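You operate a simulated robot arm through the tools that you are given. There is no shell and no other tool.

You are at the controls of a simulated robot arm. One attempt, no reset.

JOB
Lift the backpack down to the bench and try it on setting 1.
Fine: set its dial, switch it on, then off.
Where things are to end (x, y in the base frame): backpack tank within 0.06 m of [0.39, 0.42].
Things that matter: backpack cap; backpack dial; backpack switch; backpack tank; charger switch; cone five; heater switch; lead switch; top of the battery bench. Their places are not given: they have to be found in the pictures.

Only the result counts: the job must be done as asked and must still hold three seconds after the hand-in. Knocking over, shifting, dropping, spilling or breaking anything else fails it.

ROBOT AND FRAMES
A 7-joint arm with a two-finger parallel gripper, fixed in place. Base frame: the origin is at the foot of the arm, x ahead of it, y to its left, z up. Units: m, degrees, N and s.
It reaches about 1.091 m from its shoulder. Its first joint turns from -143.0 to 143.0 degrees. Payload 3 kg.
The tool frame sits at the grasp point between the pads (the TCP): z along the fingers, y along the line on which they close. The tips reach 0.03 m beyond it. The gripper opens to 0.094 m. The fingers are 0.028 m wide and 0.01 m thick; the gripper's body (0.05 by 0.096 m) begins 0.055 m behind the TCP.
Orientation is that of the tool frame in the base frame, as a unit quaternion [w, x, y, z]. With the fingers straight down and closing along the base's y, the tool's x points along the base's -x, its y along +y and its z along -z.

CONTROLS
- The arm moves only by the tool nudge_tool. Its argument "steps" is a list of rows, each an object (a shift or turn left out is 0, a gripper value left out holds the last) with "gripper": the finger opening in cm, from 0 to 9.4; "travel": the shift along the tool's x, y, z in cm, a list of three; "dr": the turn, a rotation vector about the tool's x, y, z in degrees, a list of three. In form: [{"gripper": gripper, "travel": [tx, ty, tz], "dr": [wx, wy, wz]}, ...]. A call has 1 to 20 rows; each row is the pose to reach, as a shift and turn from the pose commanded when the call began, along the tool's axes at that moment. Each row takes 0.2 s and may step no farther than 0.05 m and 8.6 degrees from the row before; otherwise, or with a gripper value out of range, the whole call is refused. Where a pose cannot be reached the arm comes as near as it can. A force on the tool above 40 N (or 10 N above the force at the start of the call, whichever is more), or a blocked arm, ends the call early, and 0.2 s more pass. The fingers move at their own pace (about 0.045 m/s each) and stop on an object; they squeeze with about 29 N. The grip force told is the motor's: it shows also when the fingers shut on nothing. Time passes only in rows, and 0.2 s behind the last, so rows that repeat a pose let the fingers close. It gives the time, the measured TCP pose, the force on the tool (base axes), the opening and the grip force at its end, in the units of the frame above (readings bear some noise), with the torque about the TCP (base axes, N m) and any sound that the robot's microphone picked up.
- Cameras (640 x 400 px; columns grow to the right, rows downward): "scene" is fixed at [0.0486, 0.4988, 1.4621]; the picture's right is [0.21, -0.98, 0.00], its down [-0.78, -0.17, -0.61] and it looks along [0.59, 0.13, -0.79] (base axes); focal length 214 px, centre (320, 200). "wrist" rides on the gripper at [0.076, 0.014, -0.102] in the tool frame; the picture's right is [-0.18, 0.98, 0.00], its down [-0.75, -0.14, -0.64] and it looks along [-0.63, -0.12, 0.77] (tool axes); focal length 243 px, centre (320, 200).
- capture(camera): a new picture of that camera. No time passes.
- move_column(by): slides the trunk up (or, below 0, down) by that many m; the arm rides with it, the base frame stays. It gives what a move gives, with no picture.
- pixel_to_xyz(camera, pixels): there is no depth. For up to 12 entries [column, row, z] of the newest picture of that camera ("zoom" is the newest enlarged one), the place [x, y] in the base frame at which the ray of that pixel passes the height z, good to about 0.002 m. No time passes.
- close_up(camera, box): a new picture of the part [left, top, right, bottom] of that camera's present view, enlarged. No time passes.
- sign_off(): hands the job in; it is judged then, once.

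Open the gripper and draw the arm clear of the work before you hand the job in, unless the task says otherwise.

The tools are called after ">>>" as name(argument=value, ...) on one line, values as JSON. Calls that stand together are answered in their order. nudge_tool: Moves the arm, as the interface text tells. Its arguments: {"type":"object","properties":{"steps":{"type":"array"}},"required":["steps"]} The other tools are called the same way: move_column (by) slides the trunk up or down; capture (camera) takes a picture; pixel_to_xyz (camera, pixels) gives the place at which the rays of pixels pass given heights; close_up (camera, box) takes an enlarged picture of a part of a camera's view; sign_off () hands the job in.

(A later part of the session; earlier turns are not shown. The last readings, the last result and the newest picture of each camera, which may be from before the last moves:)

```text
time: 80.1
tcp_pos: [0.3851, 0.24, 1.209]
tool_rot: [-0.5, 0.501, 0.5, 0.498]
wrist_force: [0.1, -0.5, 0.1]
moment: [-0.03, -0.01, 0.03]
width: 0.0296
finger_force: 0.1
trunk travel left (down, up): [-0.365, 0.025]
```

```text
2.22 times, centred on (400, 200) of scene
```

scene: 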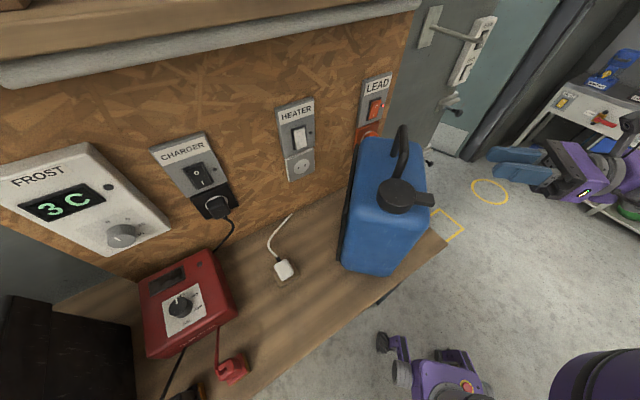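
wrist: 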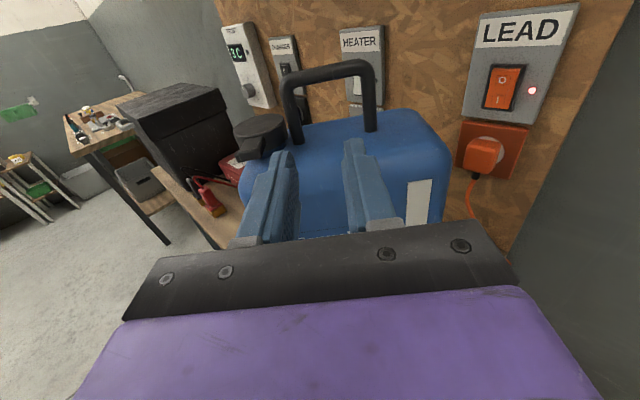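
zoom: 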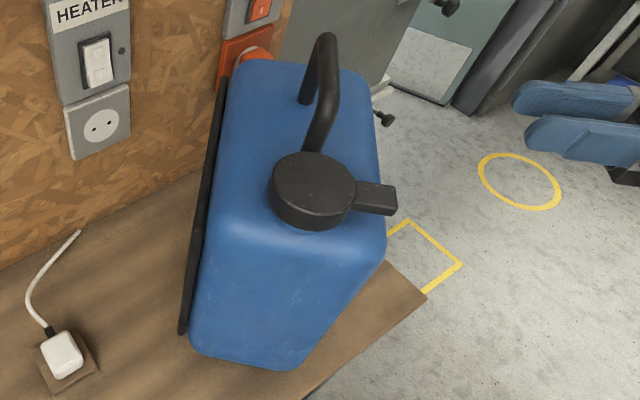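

The tank centre is about (0.392, 0.415), on target, turned ~3° from square. Now I go down in front of the panel to view dial and switch: back 3 cm and lower the trunk 0.27.

>>> nudge_tool(steps=[{"travel": [0, 0.2, -1.5]}, {"travel": [0, 0.4, -3]}, {"travel": [0, 0.5, -3.5]}])

>>> move_column(by=-0.24)

>>> capture(camera="wrist")

>>> capture(camera="scene")

```text
time: 80.9
tcp_pos: [0.3912, 0.2044, 1.2069]
tool_rot: [-0.5, 0.501, 0.501, 0.498]
wrist_force: [0.5, 0.2, -0.3]
moment: [0.01, 0.01, -0.03]
width: 0.0299
finger_force: 0.0
trunk travel left (down, up): [-0.365, 0.025]
```

```text
time: 83.4
tcp_pos: [0.3905, 0.206, 0.968]
tool_rot: [-0.499, 0.502, 0.5, 0.499]
wrist_force: [0.8, 0.3, 0.6]
moment: [-0.01, 0.0, -0.03]
width: 0.0298
finger_force: 0.0
trunk travel left (down, up): [-0.125, 0.265]
```

```text
taken
```

wrist: 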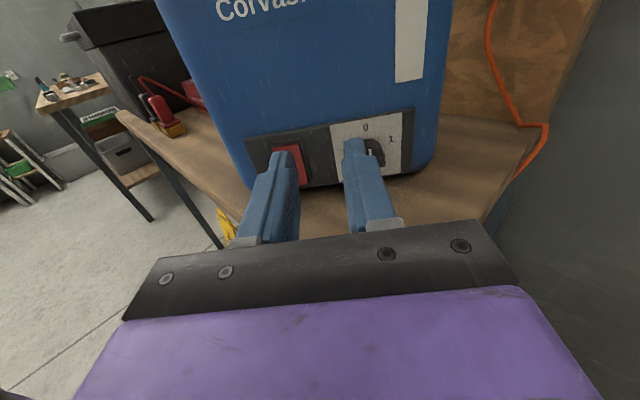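

```text
taken
```

scene: 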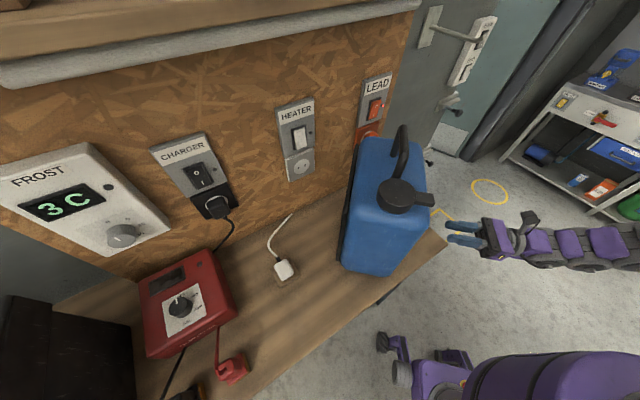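

The panel is partly hidden by the fingers; I open them wide and look again.

>>> nudge_tool(steps=[{"gripper": 9.4, "travel": [0, 0, -1]}, {"travel": [0, 0, -1]}, {"travel": [0, 0, -1]}, {"travel": [0, 0, -1]}])

>>> capture(camera="wrist")

>>> close_up(camera="wrist", box=[240, 80, 440, 205])

```text
time: 84.4
tcp_pos: [0.3911, 0.1961, 0.9684]
tool_rot: [-0.5, 0.502, 0.5, 0.499]
wrist_force: [-0.3, 0.6, -0.9]
moment: [0.03, 0.03, 0.04]
width: 0.094
finger_force: 0.1
trunk travel left (down, up): [-0.125, 0.265]
```

```text
taken
```

wrist: 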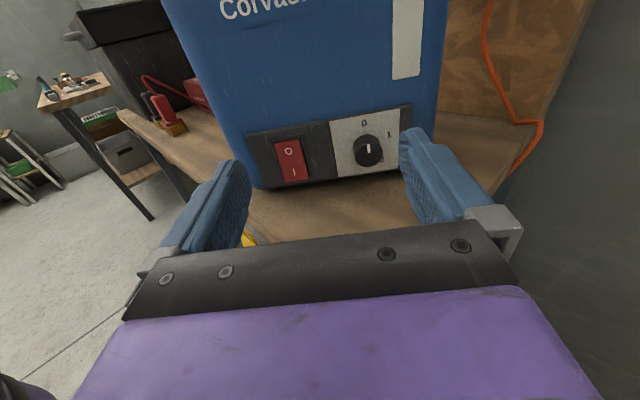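

```text
3.20 times, centred on (340, 142) of wrist
```

zoom: 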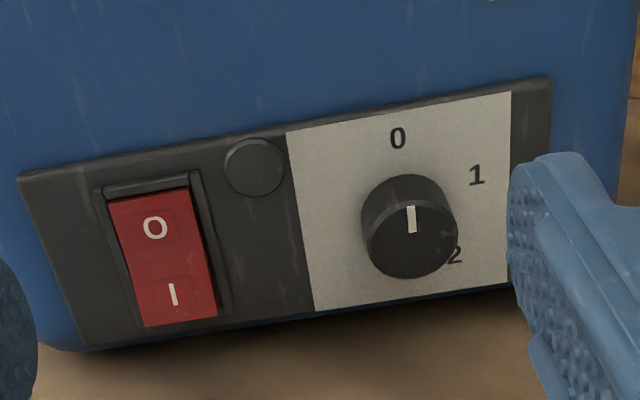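

Now the panel is clear: pointer at 0 (up), 1 to the upper right, 2 to the lower right, rocker with O on top and I below. I get rays for the key pixels to compute exact positions on the panel plane.

>>> pixel_to_xyz(camera="wrist", pixels=[[364.4, 122.6, 0.94], [364.4, 122.6, 0.9], [389.1, 134.2, 0.94], [389.1, 134.2, 0.9], [368.75, 156.7, 0.94], [368.75, 156.7, 0.9], [288.4, 150.4, 0.94], [288.4, 150.4, 0.9], [293.75, 171.4, 0.94], [293.75, 171.4, 0.9], [382.2, 159.2, 0.94], [382.2, 159.2, 0.9]])

>>> pixel_to_xyz(camera="wrist", pixels=[[329.7, 121, 0.94], [329.7, 121, 0.9], [400, 108.3, 0.94], [400, 108.3, 0.9], [338.1, 176.4, 0.9], [338.1, 176.4, 0.86], [266.6, 188.3, 0.9], [266.6, 188.3, 0.86], [402.5, 168.6, 0.9], [402.5, 168.6, 0.86], [265, 192, 0.85]])

```text
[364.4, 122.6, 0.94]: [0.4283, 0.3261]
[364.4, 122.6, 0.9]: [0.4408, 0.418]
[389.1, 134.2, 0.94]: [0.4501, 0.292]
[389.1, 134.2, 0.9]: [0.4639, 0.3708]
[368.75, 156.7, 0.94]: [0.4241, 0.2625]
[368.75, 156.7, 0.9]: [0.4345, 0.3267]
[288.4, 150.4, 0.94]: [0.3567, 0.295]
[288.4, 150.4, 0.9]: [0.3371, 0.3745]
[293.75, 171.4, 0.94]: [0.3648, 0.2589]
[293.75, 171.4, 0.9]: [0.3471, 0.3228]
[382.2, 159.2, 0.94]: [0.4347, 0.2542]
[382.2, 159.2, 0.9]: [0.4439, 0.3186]
```

```text
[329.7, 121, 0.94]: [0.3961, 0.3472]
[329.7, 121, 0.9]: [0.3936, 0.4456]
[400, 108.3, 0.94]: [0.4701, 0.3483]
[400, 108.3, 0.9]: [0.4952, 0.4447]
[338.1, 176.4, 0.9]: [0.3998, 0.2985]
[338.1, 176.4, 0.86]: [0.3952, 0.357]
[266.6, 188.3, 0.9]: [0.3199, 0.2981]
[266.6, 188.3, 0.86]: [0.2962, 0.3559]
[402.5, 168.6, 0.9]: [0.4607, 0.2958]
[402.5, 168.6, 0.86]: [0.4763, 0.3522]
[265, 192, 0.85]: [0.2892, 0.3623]
```

Computing on the panel plane (y≈0.335): knob axis ≈ (x 0.432, z 0.909), the plate is 7 cm square, switch centre ≈ (0.347, 0.909). I pitch the tool 12° down (for bench clearance), and go to a pre-grasp in front of the knob.

>>> nudge_tool(steps=[{"gripper": 5.0, "travel": [-0.5, 1, 0], "dr": [0, -4, 0]}, {"travel": [-1.5, 2, 0.5], "dr": [0, -8, 0]}, {"travel": [-2.5, 3, 1], "dr": [0, -12, 0]}, {"travel": [-3.5, 4.1, 2], "dr": [0, -12, 0]}, {"travel": [-4.1, 4.1, 2], "dr": [0, -12, 0]}, {"travel": [-4.1, 4.1, 2], "dr": [0, -12, 0]}])

>>> capture(camera="wrist")

>>> close_up(camera="wrist", box=[220, 60, 420, 200])

```text
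time: 85.8
tcp_pos: [0.4322, 0.2178, 0.926]
tool_rot: [-0.445, 0.55, 0.55, 0.443]
wrist_force: [0.3, 0.3, 0.4]
moment: [-0.01, 0.03, 0.0]
width: 0.0498
finger_force: 0.1
trunk travel left (down, up): [-0.125, 0.265]
```

```text
taken
```

wrist: 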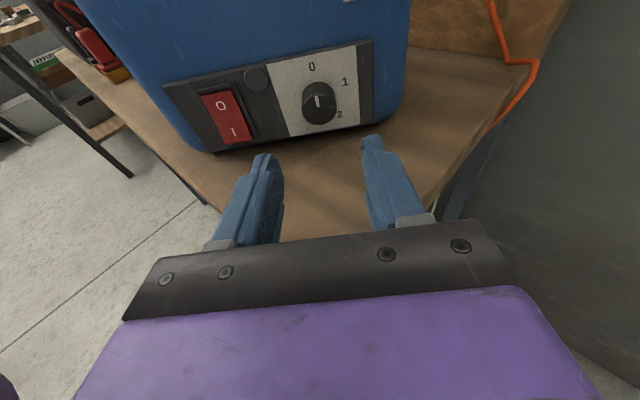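

```text
2.86 times, centred on (320, 130) of wrist
```

zoom: 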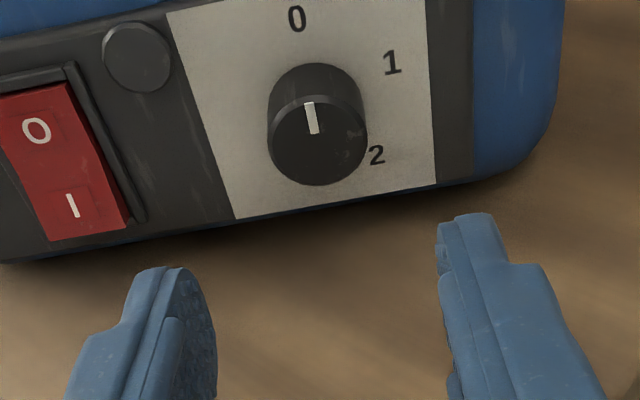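

A second, closer view. I triangulate the knob cap, labels and switch with the previous rays.

>>> pixel_to_xyz(camera="wrist", pixels=[[319.3, 109, 0.94], [319.3, 109, 0.9], [312, 66.4, 0.94], [312, 66.4, 0.9], [344.8, 81.7, 0.94], [344.8, 81.7, 0.9], [339.6, 114.3, 0.9], [339.6, 114.3, 0.88], [221, 105.5, 0.94], [221, 105.5, 0.9], [233.3, 131.7, 0.92], [233.3, 131.7, 0.88]])

```text
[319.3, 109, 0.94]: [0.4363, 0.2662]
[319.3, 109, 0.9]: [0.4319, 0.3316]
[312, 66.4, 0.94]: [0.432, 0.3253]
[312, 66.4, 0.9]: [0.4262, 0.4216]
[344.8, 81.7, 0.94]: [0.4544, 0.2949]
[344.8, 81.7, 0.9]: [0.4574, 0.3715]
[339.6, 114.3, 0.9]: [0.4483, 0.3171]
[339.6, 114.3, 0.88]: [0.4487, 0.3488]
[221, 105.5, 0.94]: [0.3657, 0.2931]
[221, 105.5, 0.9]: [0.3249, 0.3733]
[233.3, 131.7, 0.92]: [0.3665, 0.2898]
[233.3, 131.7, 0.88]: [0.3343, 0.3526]
```

Cap centre ≈ (0.4327, 0.316, 0.907); label 1 lies ≈ 70° clockwise of 0. I align the tool on the knob axis 6 cm out and pre-roll it -35° about that axis.

>>> nudge_tool(steps=[{"travel": [-0.45, 0.03, 1.5]}, {"travel": [-0.89, 0.05, 2.94]}, {"travel": [-0.9, 0.0, 2.94], "dr": [-1.46, 0, -6.85]}, {"travel": [-0.92, -0.05, 2.94], "dr": [-2.91, 0, -13.69]}, {"travel": [-0.94, -0.1, 2.95], "dr": [-4.37, 0, -20.54]}, {"travel": [-0.96, -0.15, 2.95], "dr": [-5.82, 0, -27.38]}, {"travel": [-0.97, -0.19, 2.96], "dr": [-7.28, 0, -34.23]}, {"travel": [-0.97, -0.19, 2.96], "dr": [-7.28, 0, -34.23]}])

>>> capture(camera="wrist")

>>> capture(camera="scene")

```text
time: 87.6
tcp_pos: [0.4316, 0.243, 0.9112]
tool_rot: [-0.259, 0.39, 0.659, 0.588]
wrist_force: [0.2, 0.4, -0.3]
moment: [-0.01, -0.03, -0.02]
width: 0.0501
finger_force: 0.0
trunk travel left (down, up): [-0.125, 0.265]
```

```text
taken
```

wrist: 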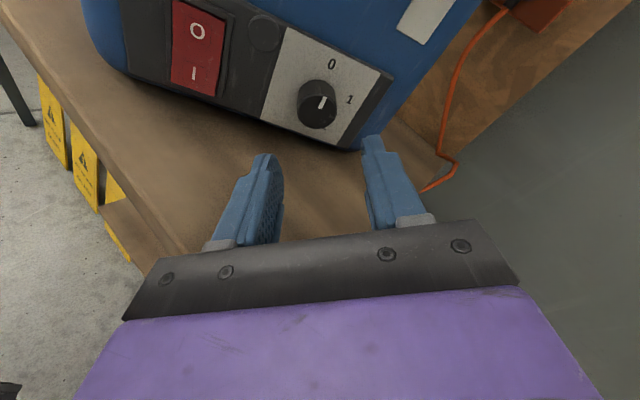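

```text
taken
```

scene: 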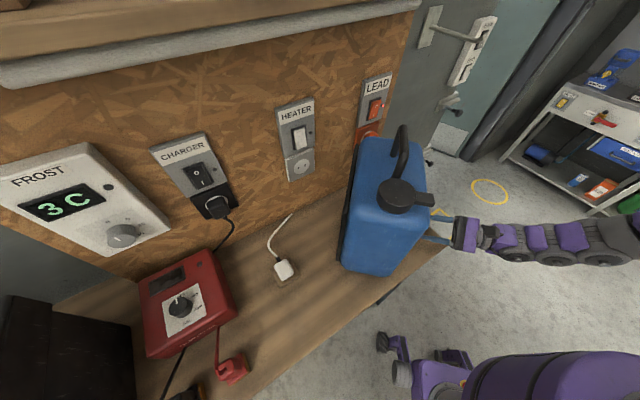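

I check the knob centre in this view before moving in.

>>> close_up(camera="wrist", box=[240, 40, 400, 160])

>>> pixel_to_xyz(camera="wrist", pixels=[[318, 105, 0.907], [318, 105, 0.9], [318, 105, 0.915]])

```text
3.33 times, centred on (320, 100) of wrist
```

zoom: 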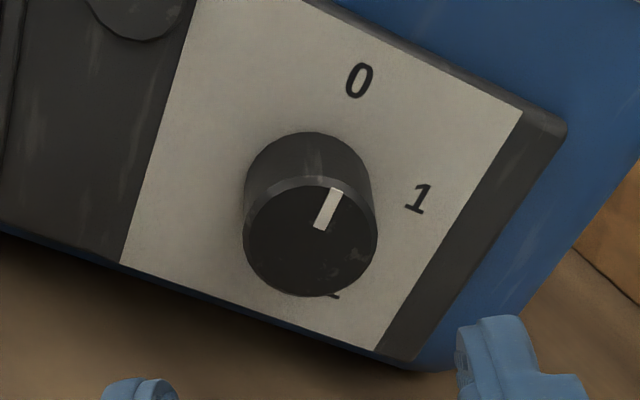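

```text
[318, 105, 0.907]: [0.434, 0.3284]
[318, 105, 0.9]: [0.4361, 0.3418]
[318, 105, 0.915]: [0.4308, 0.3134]
```

>>> pixel_to_xyz(camera="wrist", pixels=[[317.6, 111.4, 0.907], [317.6, 111.4, 0.9], [317.6, 111.4, 0.915], [331.3, 64, 0.935], [348.5, 99.5, 0.917]])

```text
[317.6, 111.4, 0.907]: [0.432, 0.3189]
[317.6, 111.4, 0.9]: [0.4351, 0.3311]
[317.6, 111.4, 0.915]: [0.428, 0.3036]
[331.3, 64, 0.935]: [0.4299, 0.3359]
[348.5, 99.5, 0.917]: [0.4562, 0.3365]
```

The knob is consistently at (0.4325, 0.318, 0.907). I take a repeat reading of the pose to average the noise.

>>> nudge_tool(steps=[{"travel": [0, 0, 0]}])

>>> nudge_tool(steps=[{"travel": [0, 0, 0]}])

```text
time: 88.0
tcp_pos: [0.4303, 0.2423, 0.9111]
tool_rot: [-0.258, 0.391, 0.659, 0.588]
wrist_force: [-0.1, 0.2, 0.2]
moment: [-0.02, -0.01, 0.03]
width: 0.0503
finger_force: 0.1
trunk travel left (down, up): [-0.125, 0.265]
```

```text
time: 88.4
tcp_pos: [0.4302, 0.2427, 0.9103]
tool_rot: [-0.26, 0.391, 0.659, 0.588]
wrist_force: [0.4, -0.3, 0.9]
moment: [-0.01, -0.03, -0.01]
width: 0.0499
finger_force: 0.0
trunk travel left (down, up): [-0.125, 0.265]
```

Aligned within a millimetre. I advance 6.2 cm along the knob axis (+y).

>>> nudge_tool(steps=[{"travel": [0.31, 0, 1.47]}, {"travel": [0.62, 0, 2.93]}, {"travel": [0.87, 0, 4.11]}, {"travel": [1.08, 0, 5.09]}, {"travel": [1.21, 0, 5.67]}, {"travel": [1.29, 0, 6.06]}, {"travel": [1.29, 0, 6.06]}])

>>> capture(camera="wrist")

```text
time: 90.0
tcp_pos: [0.4307, 0.305, 0.9114]
tool_rot: [-0.259, 0.391, 0.659, 0.588]
wrist_force: [0.0, 0.0, 0.0]
moment: [-0.03, 0.01, 0.01]
width: 0.05
finger_force: 0.1
trunk travel left (down, up): [-0.125, 0.265]
```

```text
taken
```

wrist: 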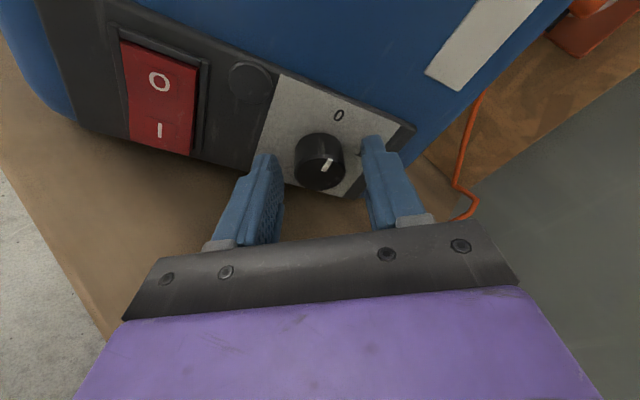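

The knob sits centred between the fingers. I close on it gently.

>>> nudge_tool(steps=[{"gripper": 3.2}, {"gripper": 2.9}, {"gripper": 2.6}, {"gripper": 2.3}, {"gripper": 2.0}])

>>> capture(camera="wrist")

```text
time: 91.2
tcp_pos: [0.4294, 0.3046, 0.912]
tool_rot: [-0.259, 0.391, 0.659, 0.588]
wrist_force: [-2.5, -0.7, 1.0]
moment: [0.17, -0.03, -0.05]
width: 0.0295
finger_force: 28.6
trunk travel left (down, up): [-0.125, 0.265]
```

```text
taken
```

wrist: 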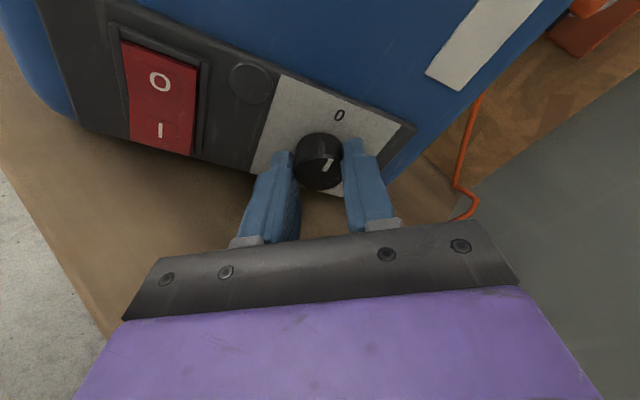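

Firm grip (28.6 N, width 2.95 cm). I turn 70° clockwise about the knob axis.

>>> nudge_tool(steps=[{"travel": [-0.018, 0.061, 0.004], "dr": [1.46, 0, 6.85]}, {"travel": [-0.035, 0.121, 0.007], "dr": [2.92, 0, 13.7]}, {"travel": [-0.056, 0.186, 0.012], "dr": [4.38, 0, 20.55]}, {"travel": [-0.092, 0.239, 0.02], "dr": [5.84, 0, 27.4]}, {"travel": [-0.128, 0.292, 0.027], "dr": [7.3, 0, 34.25]}, {"travel": [-0.181, 0.335, 0.038], "dr": [8.76, 0, 41.1]}, {"travel": [-0.23, 0.372, 0.049], "dr": [10.22, 0, 47.95]}, {"travel": [-0.28, 0.41, 0.059], "dr": [11.68, 0, 54.8]}, {"travel": [-0.342, 0.431, 0.073], "dr": [13.14, 0, 61.65]}, {"travel": [-0.4, 0.446, 0.085], "dr": [14.6, 0, 68.5]}, {"travel": [-0.4, 0.446, 0.085], "dr": [14.6, 0, 68.5]}])

>>> capture(camera="wrist")

>>> close_up(camera="wrist", box=[220, 60, 420, 200])

```text
time: 93.6
tcp_pos: [0.4357, 0.3058, 0.9109]
tool_rot: [-0.59, 0.659, 0.39, 0.257]
wrist_force: [-5.3, 2.2, 22.0]
moment: [0.74, 0.02, 0.53]
width: 0.0292
finger_force: 29.0
trunk travel left (down, up): [-0.125, 0.265]
```

```text
taken
```

wrist: 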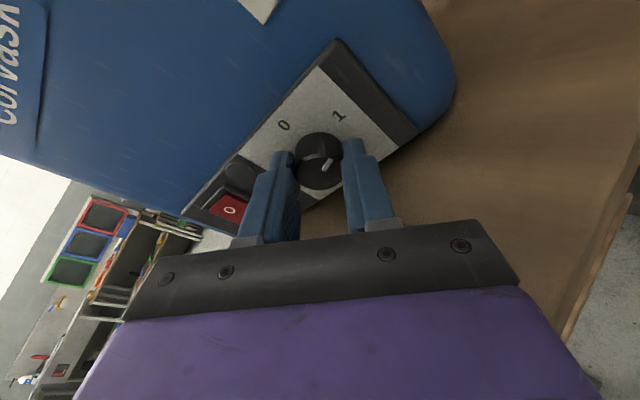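

```text
2.86 times, centred on (320, 130) of wrist
```

zoom: 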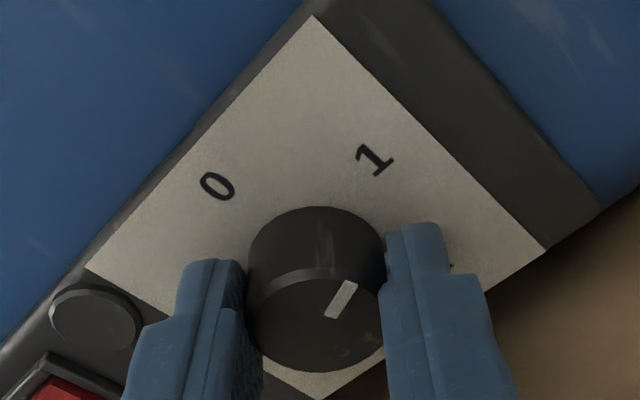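

The pointer now points at label 1. There's a 22 N vertical strain from slight axis mismatch, so I release the knob by opening the fingers.

>>> nudge_tool(steps=[{"gripper": 3.2}, {"gripper": 4.2}, {"gripper": 5.0}])

>>> capture(camera="wrist")

>>> close_up(camera="wrist", box=[220, 60, 420, 200])

```text
time: 94.4
tcp_pos: [0.4376, 0.3059, 0.9099]
tool_rot: [-0.589, 0.659, 0.391, 0.257]
wrist_force: [0.3, 0.7, -0.5]
moment: [-0.02, 0.0, -0.03]
width: 0.0498
finger_force: 0.0
trunk travel left (down, up): [-0.125, 0.265]
```

```text
taken
```

wrist: 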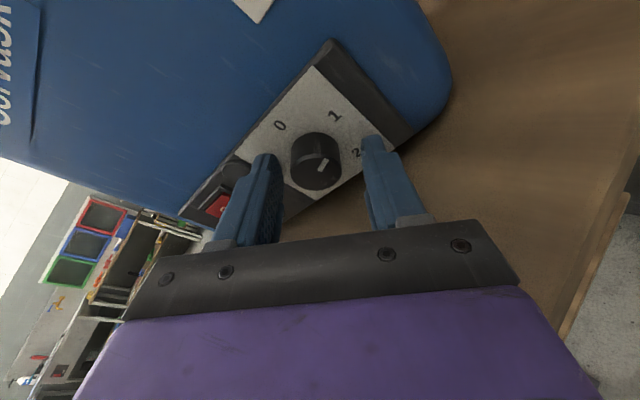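

```text
2.86 times, centred on (320, 130) of wrist
```

zoom: 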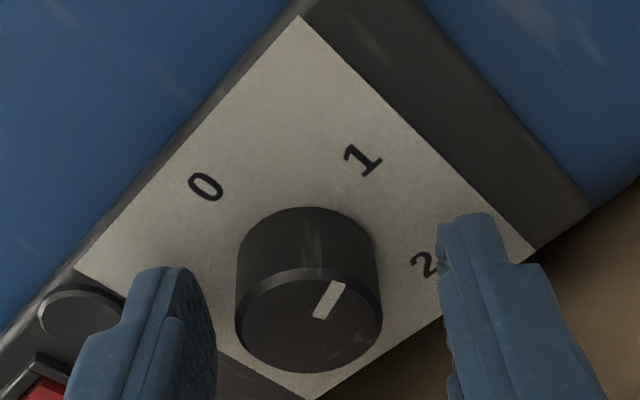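

Released cleanly. I withdraw 7 cm along -y and unroll, to verify the pointer against label 1.

>>> nudge_tool(steps=[{"travel": [-0.31, 0, -1.47]}, {"travel": [-0.62, 0, -2.93]}, {"travel": [-0.94, 0, -4.4]}, {"travel": [-1.25, 0, -5.87]}, {"travel": [-1.46, 0, -6.85]}])

>>> nudge_tool(steps=[{"dr": [-1.46, 0, -6.85]}, {"dr": [-2.92, 0, -13.7]}, {"dr": [-4.38, 0, -20.55]}, {"dr": [-5.84, 0, -27.4]}, {"dr": [-7.3, 0, -34.25]}, {"dr": [-7.3, 0, -34.25]}])

>>> capture(camera="wrist")

>>> close_up(camera="wrist", box=[220, 40, 420, 180])

```text
time: 95.6
tcp_pos: [0.4351, 0.2341, 0.9117]
tool_rot: [-0.589, 0.659, 0.39, 0.256]
wrist_force: [-0.3, 0.0, -1.4]
moment: [0.01, -0.01, -0.01]
width: 0.0502
finger_force: 0.1
trunk travel left (down, up): [-0.125, 0.265]
```

```text
time: 97.0
tcp_pos: [0.4366, 0.2348, 0.9101]
tool_rot: [-0.445, 0.55, 0.55, 0.444]
wrist_force: [0.0, 0.3, 0.3]
moment: [0.01, -0.02, -0.01]
width: 0.05
finger_force: 0.1
trunk travel left (down, up): [-0.125, 0.265]
```

```text
taken
```

wrist: 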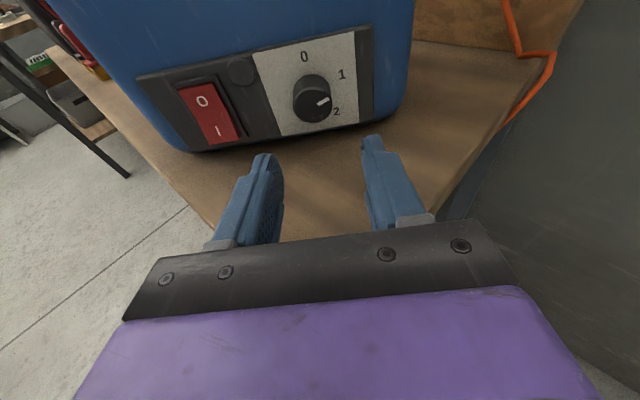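

```text
2.86 times, centred on (320, 110) of wrist
```

zoom: 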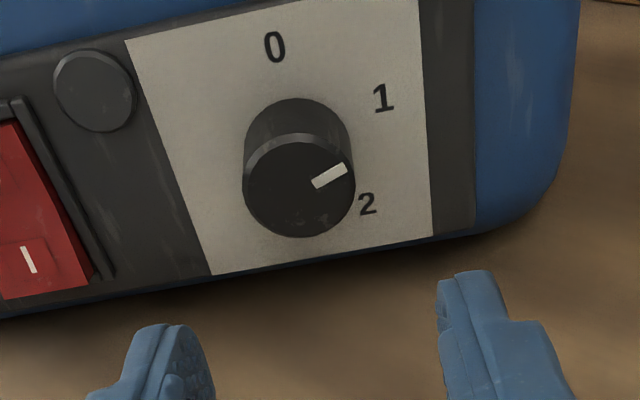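

The pointer looks to be at ~70-75°, matching label 1's ~70°. I back away and pitch up for a more frontal picture to verify it well.

>>> nudge_tool(steps=[{"travel": [-0.5, -0.4, -2], "dr": [0, 4, 0]}, {"travel": [-1.2, -0.8, -4], "dr": [0, 9, 0]}, {"travel": [-2, -1.2, -6], "dr": [0, 14, 0]}, {"travel": [-2.7, -1.6, -8], "dr": [0, 19, 0]}, {"travel": [-2.7, -1.6, -8.1], "dr": [0, 22, 0]}, {"travel": [-2.7, -1.6, -8.1], "dr": [0, 22, 0]}])

>>> capture(camera="wrist")

>>> close_up(camera="wrist", box=[230, 30, 390, 130])

```text
time: 98.4
tcp_pos: [0.4205, 0.1503, 0.9011]
tool_rot: [0.541, -0.456, -0.454, -0.541]
wrist_force: [-0.2, 0.7, 0.5]
moment: [0.03, -0.01, 0.02]
width: 0.0501
finger_force: 0.1
trunk travel left (down, up): [-0.125, 0.265]
```

```text
taken
```

wrist: 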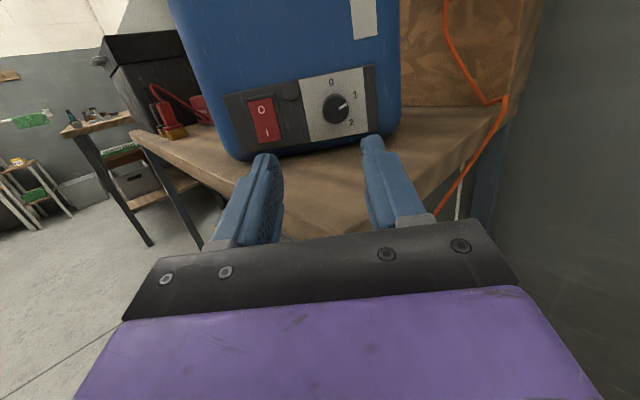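

```text
4.00 times, centred on (310, 80) of wrist
```

zoom: 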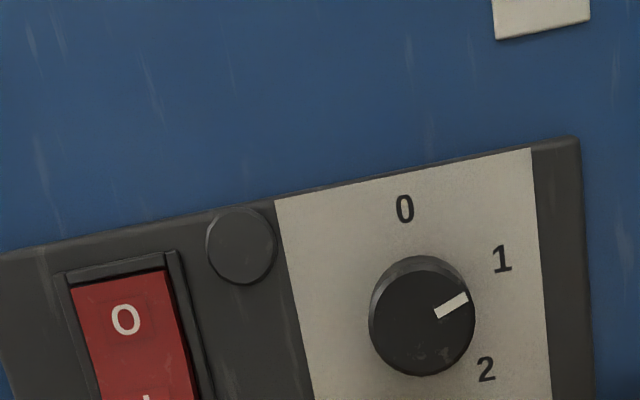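

Frontal view: labels at about 0°, 69°, 138°; pointer at ~73°, i.e. on 1. Next the switch: I close the fingers, pitch the tool 18° down and go in front of the rocker (x≈0.346).

>>> nudge_tool(steps=[{"gripper": 0, "travel": [0.3, -1, 0], "dr": [0, -7, 0]}, {"travel": [0.5, -2.5, 1], "dr": [0, -14, 0]}, {"travel": [0.5, -4, 2], "dr": [0, -21, 0]}, {"travel": [0.4, -5.5, 4], "dr": [0, -28, 0]}, {"travel": [0, -7, 6], "dr": [0, -28, 0]}, {"travel": [-0.5, -7.45, 8], "dr": [0, -28, 0]}, {"travel": [-0.85, -7.45, 10], "dr": [0, -28, 0]}, {"travel": [-0.85, -7.45, 10], "dr": [0, -28, 0]}])

>>> capture(camera="wrist")

>>> close_up(camera="wrist", box=[220, 40, 420, 240])

```text
time: 100.2
tcp_pos: [0.3442, 0.2522, 0.9098]
tool_rot: [-0.415, 0.574, 0.572, 0.414]
wrist_force: [-0.3, 0.1, 0.5]
moment: [0.0, 0.0, 0.01]
width: 0.0
finger_force: 29.3
trunk travel left (down, up): [-0.125, 0.265]
```

```text
taken
```

wrist: 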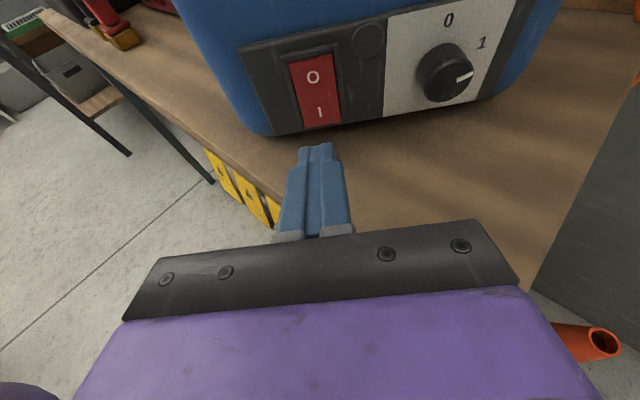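

```text
2.00 times, centred on (320, 140) of wrist
```

zoom: 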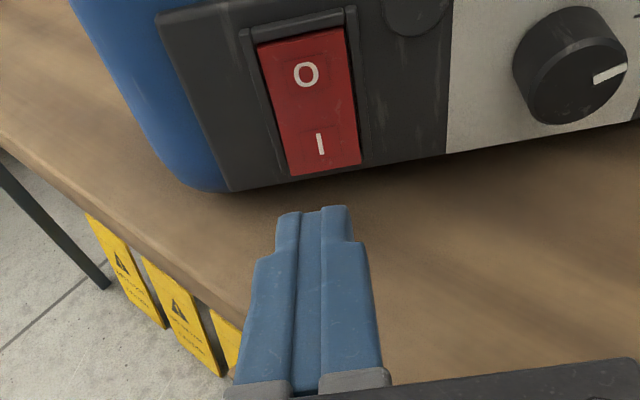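

The rocker is straight ahead. I recheck the O (313,77) and I (320,112) label rays from this view.

>>> pixel_to_xyz(camera="wrist", pixels=[[313, 77, 0.94], [313, 77, 0.9], [320, 112, 0.91], [320, 112, 0.88], [302, 62, 0.94], [302, 62, 0.92], [335, 122, 0.9], [335, 122, 0.88]])

```text
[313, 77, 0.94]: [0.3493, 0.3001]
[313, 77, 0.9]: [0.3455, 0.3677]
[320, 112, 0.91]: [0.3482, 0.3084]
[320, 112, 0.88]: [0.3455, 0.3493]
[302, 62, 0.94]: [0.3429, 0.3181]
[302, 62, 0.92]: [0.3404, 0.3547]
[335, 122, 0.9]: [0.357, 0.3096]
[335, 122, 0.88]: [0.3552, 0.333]
```

The geometry agrees: O label at (0.3475, 0.332, 0.921), I label protruding at (0.347, 0.3216, 0.9006), i.e. rocker off. I move the fingertips to just in front of the I side.

>>> nudge_tool(steps=[{"travel": [-0.15, 0.1, 1.0]}, {"travel": [-0.3, 0.2, 2.0]}, {"travel": [-0.45, 0.3, 3.0]}, {"travel": [-0.45, 0.3, 3.0]}])

>>> capture(camera="wrist")

>>> close_up(camera="wrist", box=[240, 60, 400, 180])

```text
time: 101.2
tcp_pos: [0.3485, 0.277, 0.8973]
tool_rot: [-0.415, 0.573, 0.573, 0.413]
wrist_force: [0.4, 0.1, 0.0]
moment: [0.01, 0.04, 0.02]
width: 0.0003
finger_force: 28.9
trunk travel left (down, up): [-0.125, 0.265]
```

```text
taken
```

wrist: 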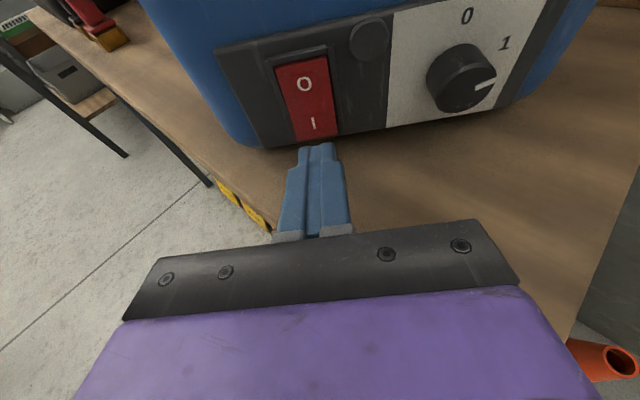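

```text
3.33 times, centred on (320, 120) of wrist
```

zoom: 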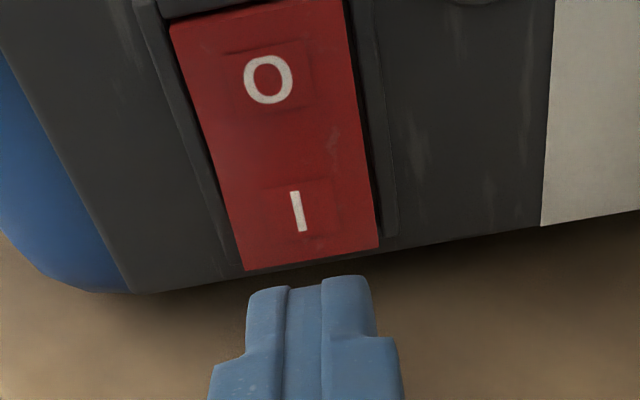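

The tips point at the rocker's lower (I) half. I push forward along +y in small increments, watching force and sound.

>>> nudge_tool(steps=[{"travel": [0.12, 0, 0.38]}, {"travel": [0.25, 0, 0.76]}, {"travel": [0.37, 0, 1.14]}])

>>> nudge_tool(steps=[{"travel": [0.06, 0, 0.19]}, {"travel": [0.12, 0, 0.38]}])

>>> nudge_tool(steps=[{"travel": [0.06, 0, 0.19]}, {"travel": [0.12, 0, 0.38]}])

```text
time: 102.0
tcp_pos: [0.3496, 0.2901, 0.8949]
tool_rot: [-0.416, 0.573, 0.572, 0.414]
wrist_force: [0.4, 0.3, -0.4]
moment: [0.01, -0.04, 0.03]
width: 0.0001
finger_force: 29.1
trunk travel left (down, up): [-0.125, 0.265]
```

```text
time: 102.6
tcp_pos: [0.3493, 0.2932, 0.897]
tool_rot: [-0.415, 0.573, 0.572, 0.414]
wrist_force: [-0.5, 0.3, -0.7]
moment: [0.0, -0.01, 0.0]
width: 0.0
finger_force: 29.0
trunk travel left (down, up): [-0.125, 0.265]
```

```text
time: 103.2
tcp_pos: [0.3495, 0.2962, 0.8959]
tool_rot: [-0.416, 0.573, 0.573, 0.413]
wrist_force: [-0.4, 0.9, -0.3]
moment: [-0.02, 0.01, 0.04]
width: 0.0
finger_force: 28.6
trunk travel left (down, up): [-0.125, 0.265]
```

No contact yet at TCP y=0.296. I look, then keep pushing in 0.3-0.4 cm steps.

>>> close_up(camera="wrist", box=[240, 60, 400, 180])

>>> nudge_tool(steps=[{"travel": [0.06, 0, 0.19]}, {"travel": [0.12, 0, 0.38]}])

>>> nudge_tool(steps=[{"travel": [0.06, 0, 0.19]}, {"travel": [0.1, 0, 0.3]}])

```text
3.33 times, centred on (320, 120) of wrist
```

zoom: 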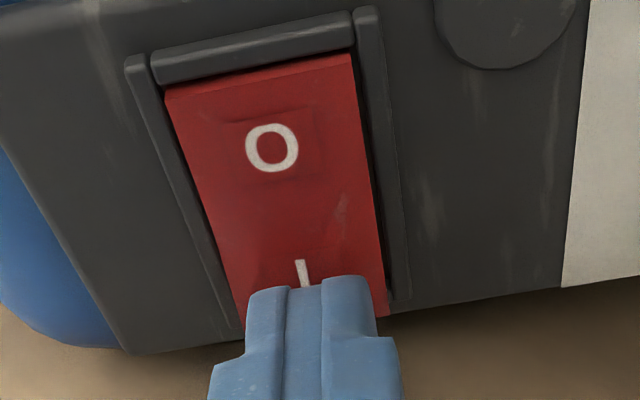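

```text
time: 103.8
tcp_pos: [0.3501, 0.2998, 0.896]
tool_rot: [-0.416, 0.573, 0.572, 0.414]
wrist_force: [0.0, -4.0, -0.1]
moment: [0.03, -0.07, -0.02]
width: 0.0001
finger_force: 29.1
trunk travel left (down, up): [-0.125, 0.265]
```

```text
time: 104.4
tcp_pos: [0.348, 0.3043, 0.8955]
tool_rot: [-0.416, 0.573, 0.571, 0.415]
wrist_force: [0.1, -5.0, 1.0]
moment: [0.05, 0.03, -0.03]
width: 0.0001
finger_force: 29.2
trunk travel left (down, up): [-0.125, 0.265]
```

Contact (−5 N). I check the picture and continue.

>>> close_up(camera="wrist", box=[240, 40, 400, 160])

>>> nudge_tool(steps=[{"travel": [0.06, 0, 0.19]}, {"travel": [0.1, 0, 0.3]}])

>>> close_up(camera="wrist", box=[240, 40, 400, 160])

```text
3.33 times, centred on (320, 100) of wrist
```

zoom: 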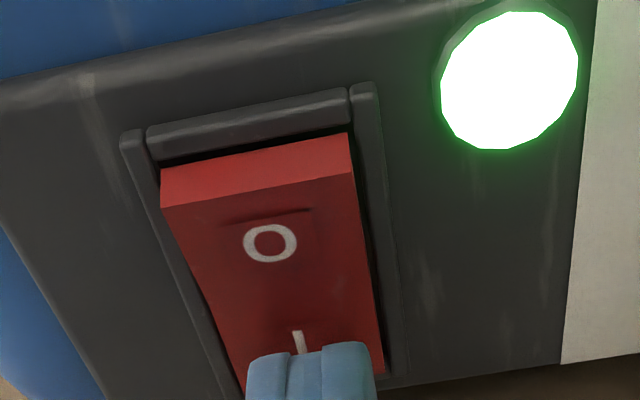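

```text
time: 105.0
tcp_pos: [0.3491, 0.307, 0.8955]
tool_rot: [-0.417, 0.572, 0.572, 0.415]
wrist_force: [-1.4, -4.8, 0.4]
moment: [0.0, -0.02, 0.05]
width: 0.0
finger_force: 29.2
trunk travel left (down, up): [-0.125, 0.265]
```

```text
3.33 times, centred on (320, 100) of wrist
```

zoom: 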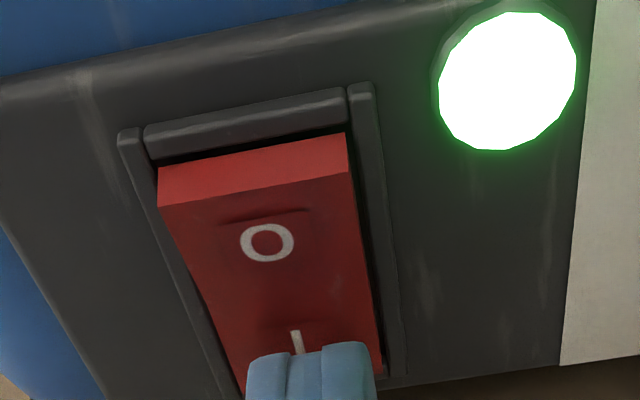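

The lamp is lit green and the rocker flipped: it's on. I back off 3 cm and look.

>>> nudge_tool(steps=[{"travel": [-0.3, 0, -0.95]}, {"travel": [-0.62, 0, -1.9]}, {"travel": [-0.93, 0, -2.85]}, {"travel": [-0.93, 0, -2.85]}])

>>> capture(camera="wrist")

>>> close_up(camera="wrist", box=[200, 0, 520, 200])

```text
time: 106.0
tcp_pos: [0.3489, 0.2748, 0.896]
tool_rot: [-0.415, 0.573, 0.573, 0.414]
wrist_force: [-0.3, -0.5, -0.9]
moment: [0.04, 0.0, 0.02]
width: 0.0003
finger_force: 28.9
trunk travel left (down, up): [-0.125, 0.265]
```

```text
taken
```

wrist: 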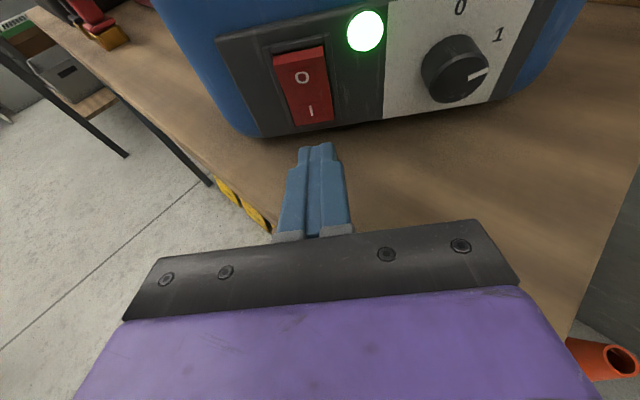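

```text
2.00 times, centred on (360, 100) of wrist
```

zoom: 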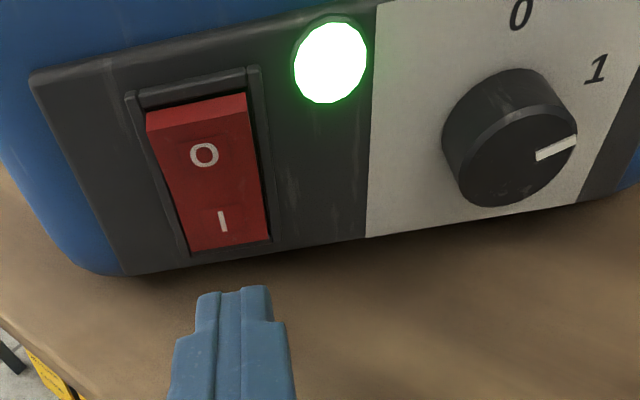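

It's on with the dial at 1. After a moment on, I raise the tips to the O side (z≈0.927) in front of the rocker.

>>> nudge_tool(steps=[{"travel": [0.75, -0.1, -0.24]}, {"travel": [1.5, -0.1, -0.48]}, {"travel": [2.25, -0.1, -0.72]}, {"travel": [2.95, -0.1, -0.96]}, {"travel": [2.95, -0.1, -0.96]}, {"travel": [2.95, -0.1, -0.96]}])

>>> close_up(camera="wrist", box=[240, 60, 400, 180])

```text
time: 107.4
tcp_pos: [0.3474, 0.2773, 0.9265]
tool_rot: [-0.415, 0.573, 0.572, 0.414]
wrist_force: [0.2, 0.3, 0.0]
moment: [0.0, 0.03, -0.01]
width: 0.0
finger_force: 28.9
trunk travel left (down, up): [-0.125, 0.265]
```

```text
3.33 times, centred on (320, 120) of wrist
```

zoom: 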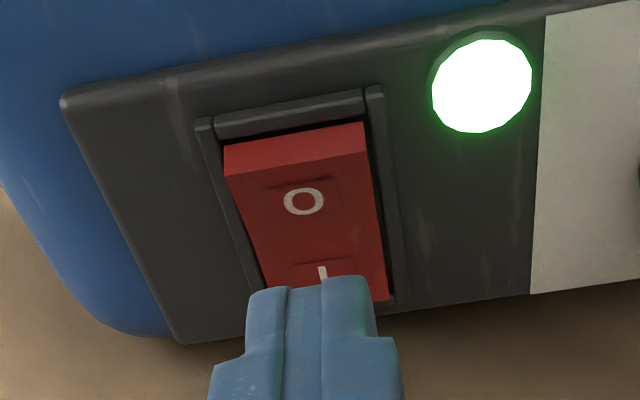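

Tips aligned below O in the image (they rise toward it as they advance). I push along +y in steps.

>>> nudge_tool(steps=[{"travel": [0.12, 0, 0.38]}, {"travel": [0.25, 0, 0.76]}, {"travel": [0.37, 0, 1.14]}])

>>> nudge_tool(steps=[{"travel": [0.06, 0, 0.19]}, {"travel": [0.12, 0, 0.38]}])

>>> nudge_tool(steps=[{"travel": [0.06, 0, 0.19]}, {"travel": [0.1, 0, 0.3]}])

>>> close_up(camera="wrist", box=[240, 40, 400, 160])

```text
time: 108.2
tcp_pos: [0.347, 0.2893, 0.9264]
tool_rot: [-0.416, 0.573, 0.571, 0.415]
wrist_force: [-0.4, 0.1, -0.5]
moment: [0.02, -0.04, -0.02]
width: 0.0001
finger_force: 29.5
trunk travel left (down, up): [-0.125, 0.265]
```

```text
time: 108.8
tcp_pos: [0.3459, 0.293, 0.9263]
tool_rot: [-0.415, 0.573, 0.572, 0.414]
wrist_force: [0.0, 0.3, -0.4]
moment: [0.02, 0.05, 0.01]
width: 0.0
finger_force: 29.2
trunk travel left (down, up): [-0.125, 0.265]
```

```text
time: 109.4
tcp_pos: [0.347, 0.2967, 0.9261]
tool_rot: [-0.416, 0.573, 0.573, 0.413]
wrist_force: [0.1, -0.8, -1.2]
moment: [0.02, 0.02, 0.03]
width: 0.0
finger_force: 28.8
trunk travel left (down, up): [-0.125, 0.265]
```

```text
3.33 times, centred on (320, 100) of wrist
```

zoom: 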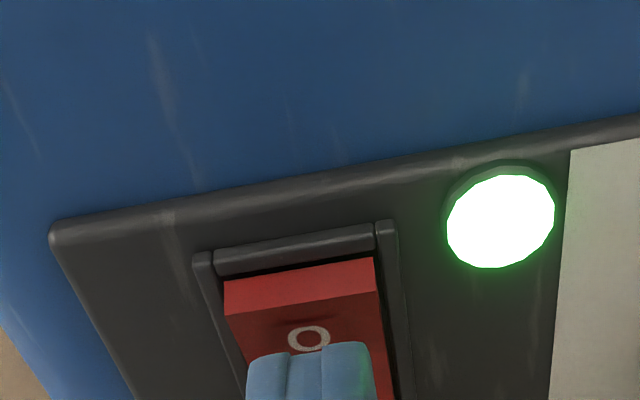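

Close to contact with O in front of the tips. I continue with small pushes, checking the lamp after each.

>>> nudge_tool(steps=[{"travel": [0.06, 0, 0.19]}, {"travel": [0.1, 0, 0.3]}])

>>> close_up(camera="wrist", box=[240, 40, 400, 160])

>>> nudge_tool(steps=[{"travel": [0.06, 0, 0.19]}, {"travel": [0.1, 0, 0.3]}])

>>> close_up(camera="wrist", box=[240, 40, 400, 160])

```text
time: 110.0
tcp_pos: [0.3475, 0.2997, 0.9259]
tool_rot: [-0.415, 0.573, 0.572, 0.414]
wrist_force: [-0.4, 0.2, -0.1]
moment: [-0.01, 0.04, -0.04]
width: 0.0
finger_force: 28.8
trunk travel left (down, up): [-0.125, 0.265]
```

```text
3.33 times, centred on (320, 100) of wrist
```

zoom: 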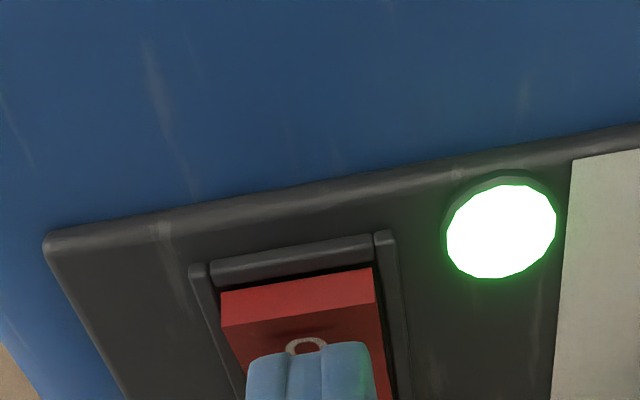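

```text
time: 110.6
tcp_pos: [0.3471, 0.3013, 0.9264]
tool_rot: [-0.415, 0.573, 0.573, 0.414]
wrist_force: [0.5, 0.4, 0.3]
moment: [0.0, 0.0, 0.02]
width: 0.0
finger_force: 28.8
trunk travel left (down, up): [-0.125, 0.265]
```

```text
3.33 times, centred on (320, 100) of wrist
```

zoom: 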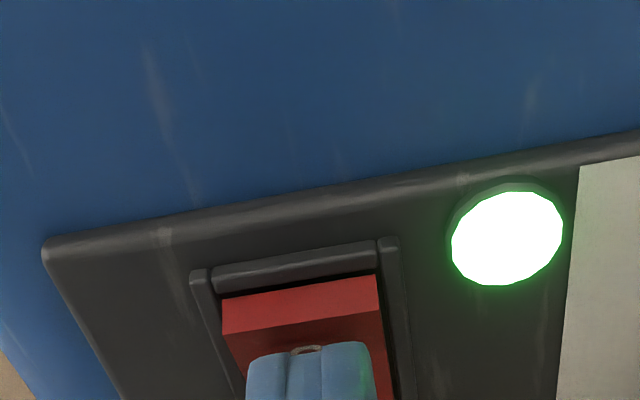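

>>> nudge_tool(steps=[{"travel": [0.06, 0, 0.19]}, {"travel": [0.1, 0, 0.3]}])

>>> close_up(camera="wrist", box=[240, 40, 400, 160])

```text
time: 111.2
tcp_pos: [0.348, 0.3069, 0.9269]
tool_rot: [-0.415, 0.573, 0.573, 0.413]
wrist_force: [0.5, 0.5, 0.0]
moment: [-0.01, -0.01, -0.04]
width: 0.0
finger_force: 29.6
trunk travel left (down, up): [-0.125, 0.265]
```

```text
3.33 times, centred on (320, 100) of wrist
```

zoom: 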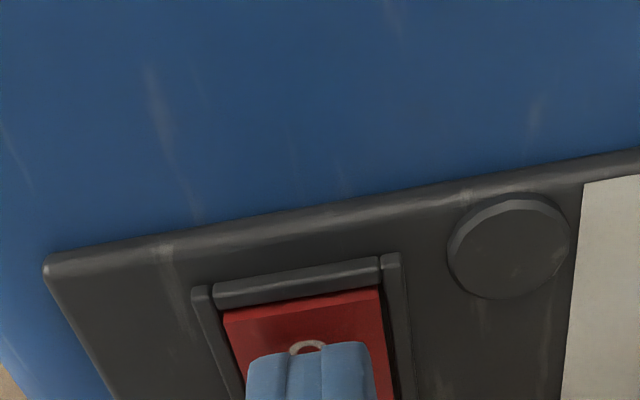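

The lamp went dark: the rocker flipped to O. I back straight off and verify the panel state.

>>> nudge_tool(steps=[{"travel": [-0.3, 0, -0.95]}, {"travel": [-0.62, 0, -1.9]}, {"travel": [-1.2, 0, -3.8]}, {"travel": [-1.8, 0, -5.7]}, {"travel": [-2.5, 0, -7.6]}, {"travel": [-3.1, 0, -9.5]}])

>>> nudge_tool(steps=[{"travel": [0, 1, 0], "dr": [0, 7, 0]}, {"travel": [0, 2.5, -0.5], "dr": [0, 14, 0]}, {"travel": [0, 4, -1], "dr": [0, 21, 0]}, {"travel": [0, 5, -1.5], "dr": [0, 28, 0]}, {"travel": [0, 5, -1.5], "dr": [0, 28, 0]}])

>>> capture(camera="wrist")

>>> close_up(camera="wrist", box=[220, 20, 420, 170])

>>> capture(camera="scene")

```text
time: 112.6
tcp_pos: [0.3482, 0.2067, 0.9272]
tool_rot: [-0.417, 0.572, 0.572, 0.414]
wrist_force: [0.1, -0.5, 0.9]
moment: [-0.02, -0.02, -0.02]
width: 0.0001
finger_force: 29.5
trunk travel left (down, up): [-0.125, 0.265]
```

```text
time: 113.8
tcp_pos: [0.3976, 0.1917, 0.9319]
tool_rot: [0.541, -0.456, -0.454, -0.541]
wrist_force: [1.1, 0.3, 0.7]
moment: [-0.03, -0.04, 0.01]
width: 0.0
finger_force: 29.3
trunk travel left (down, up): [-0.125, 0.265]
```

```text
taken
```

wrist: 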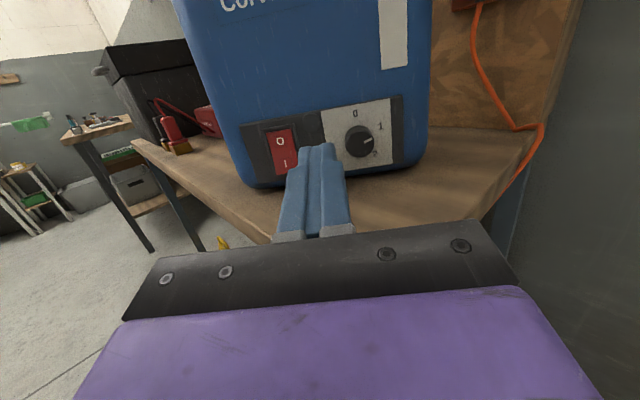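

```text
2.67 times, centred on (320, 95) of wrist
```

zoom: 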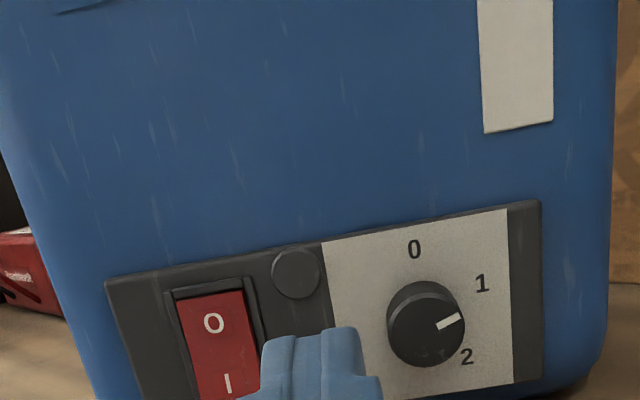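

```text
taken
```

scene: 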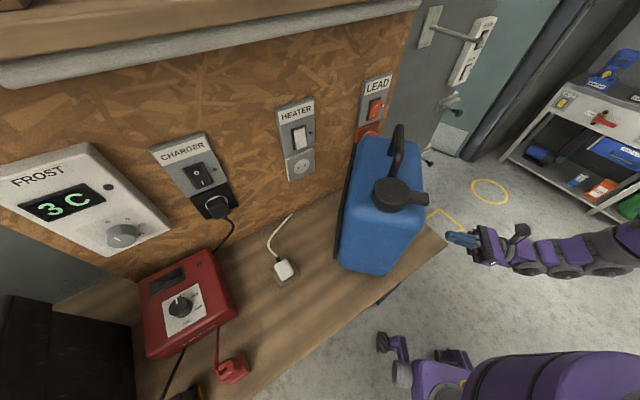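

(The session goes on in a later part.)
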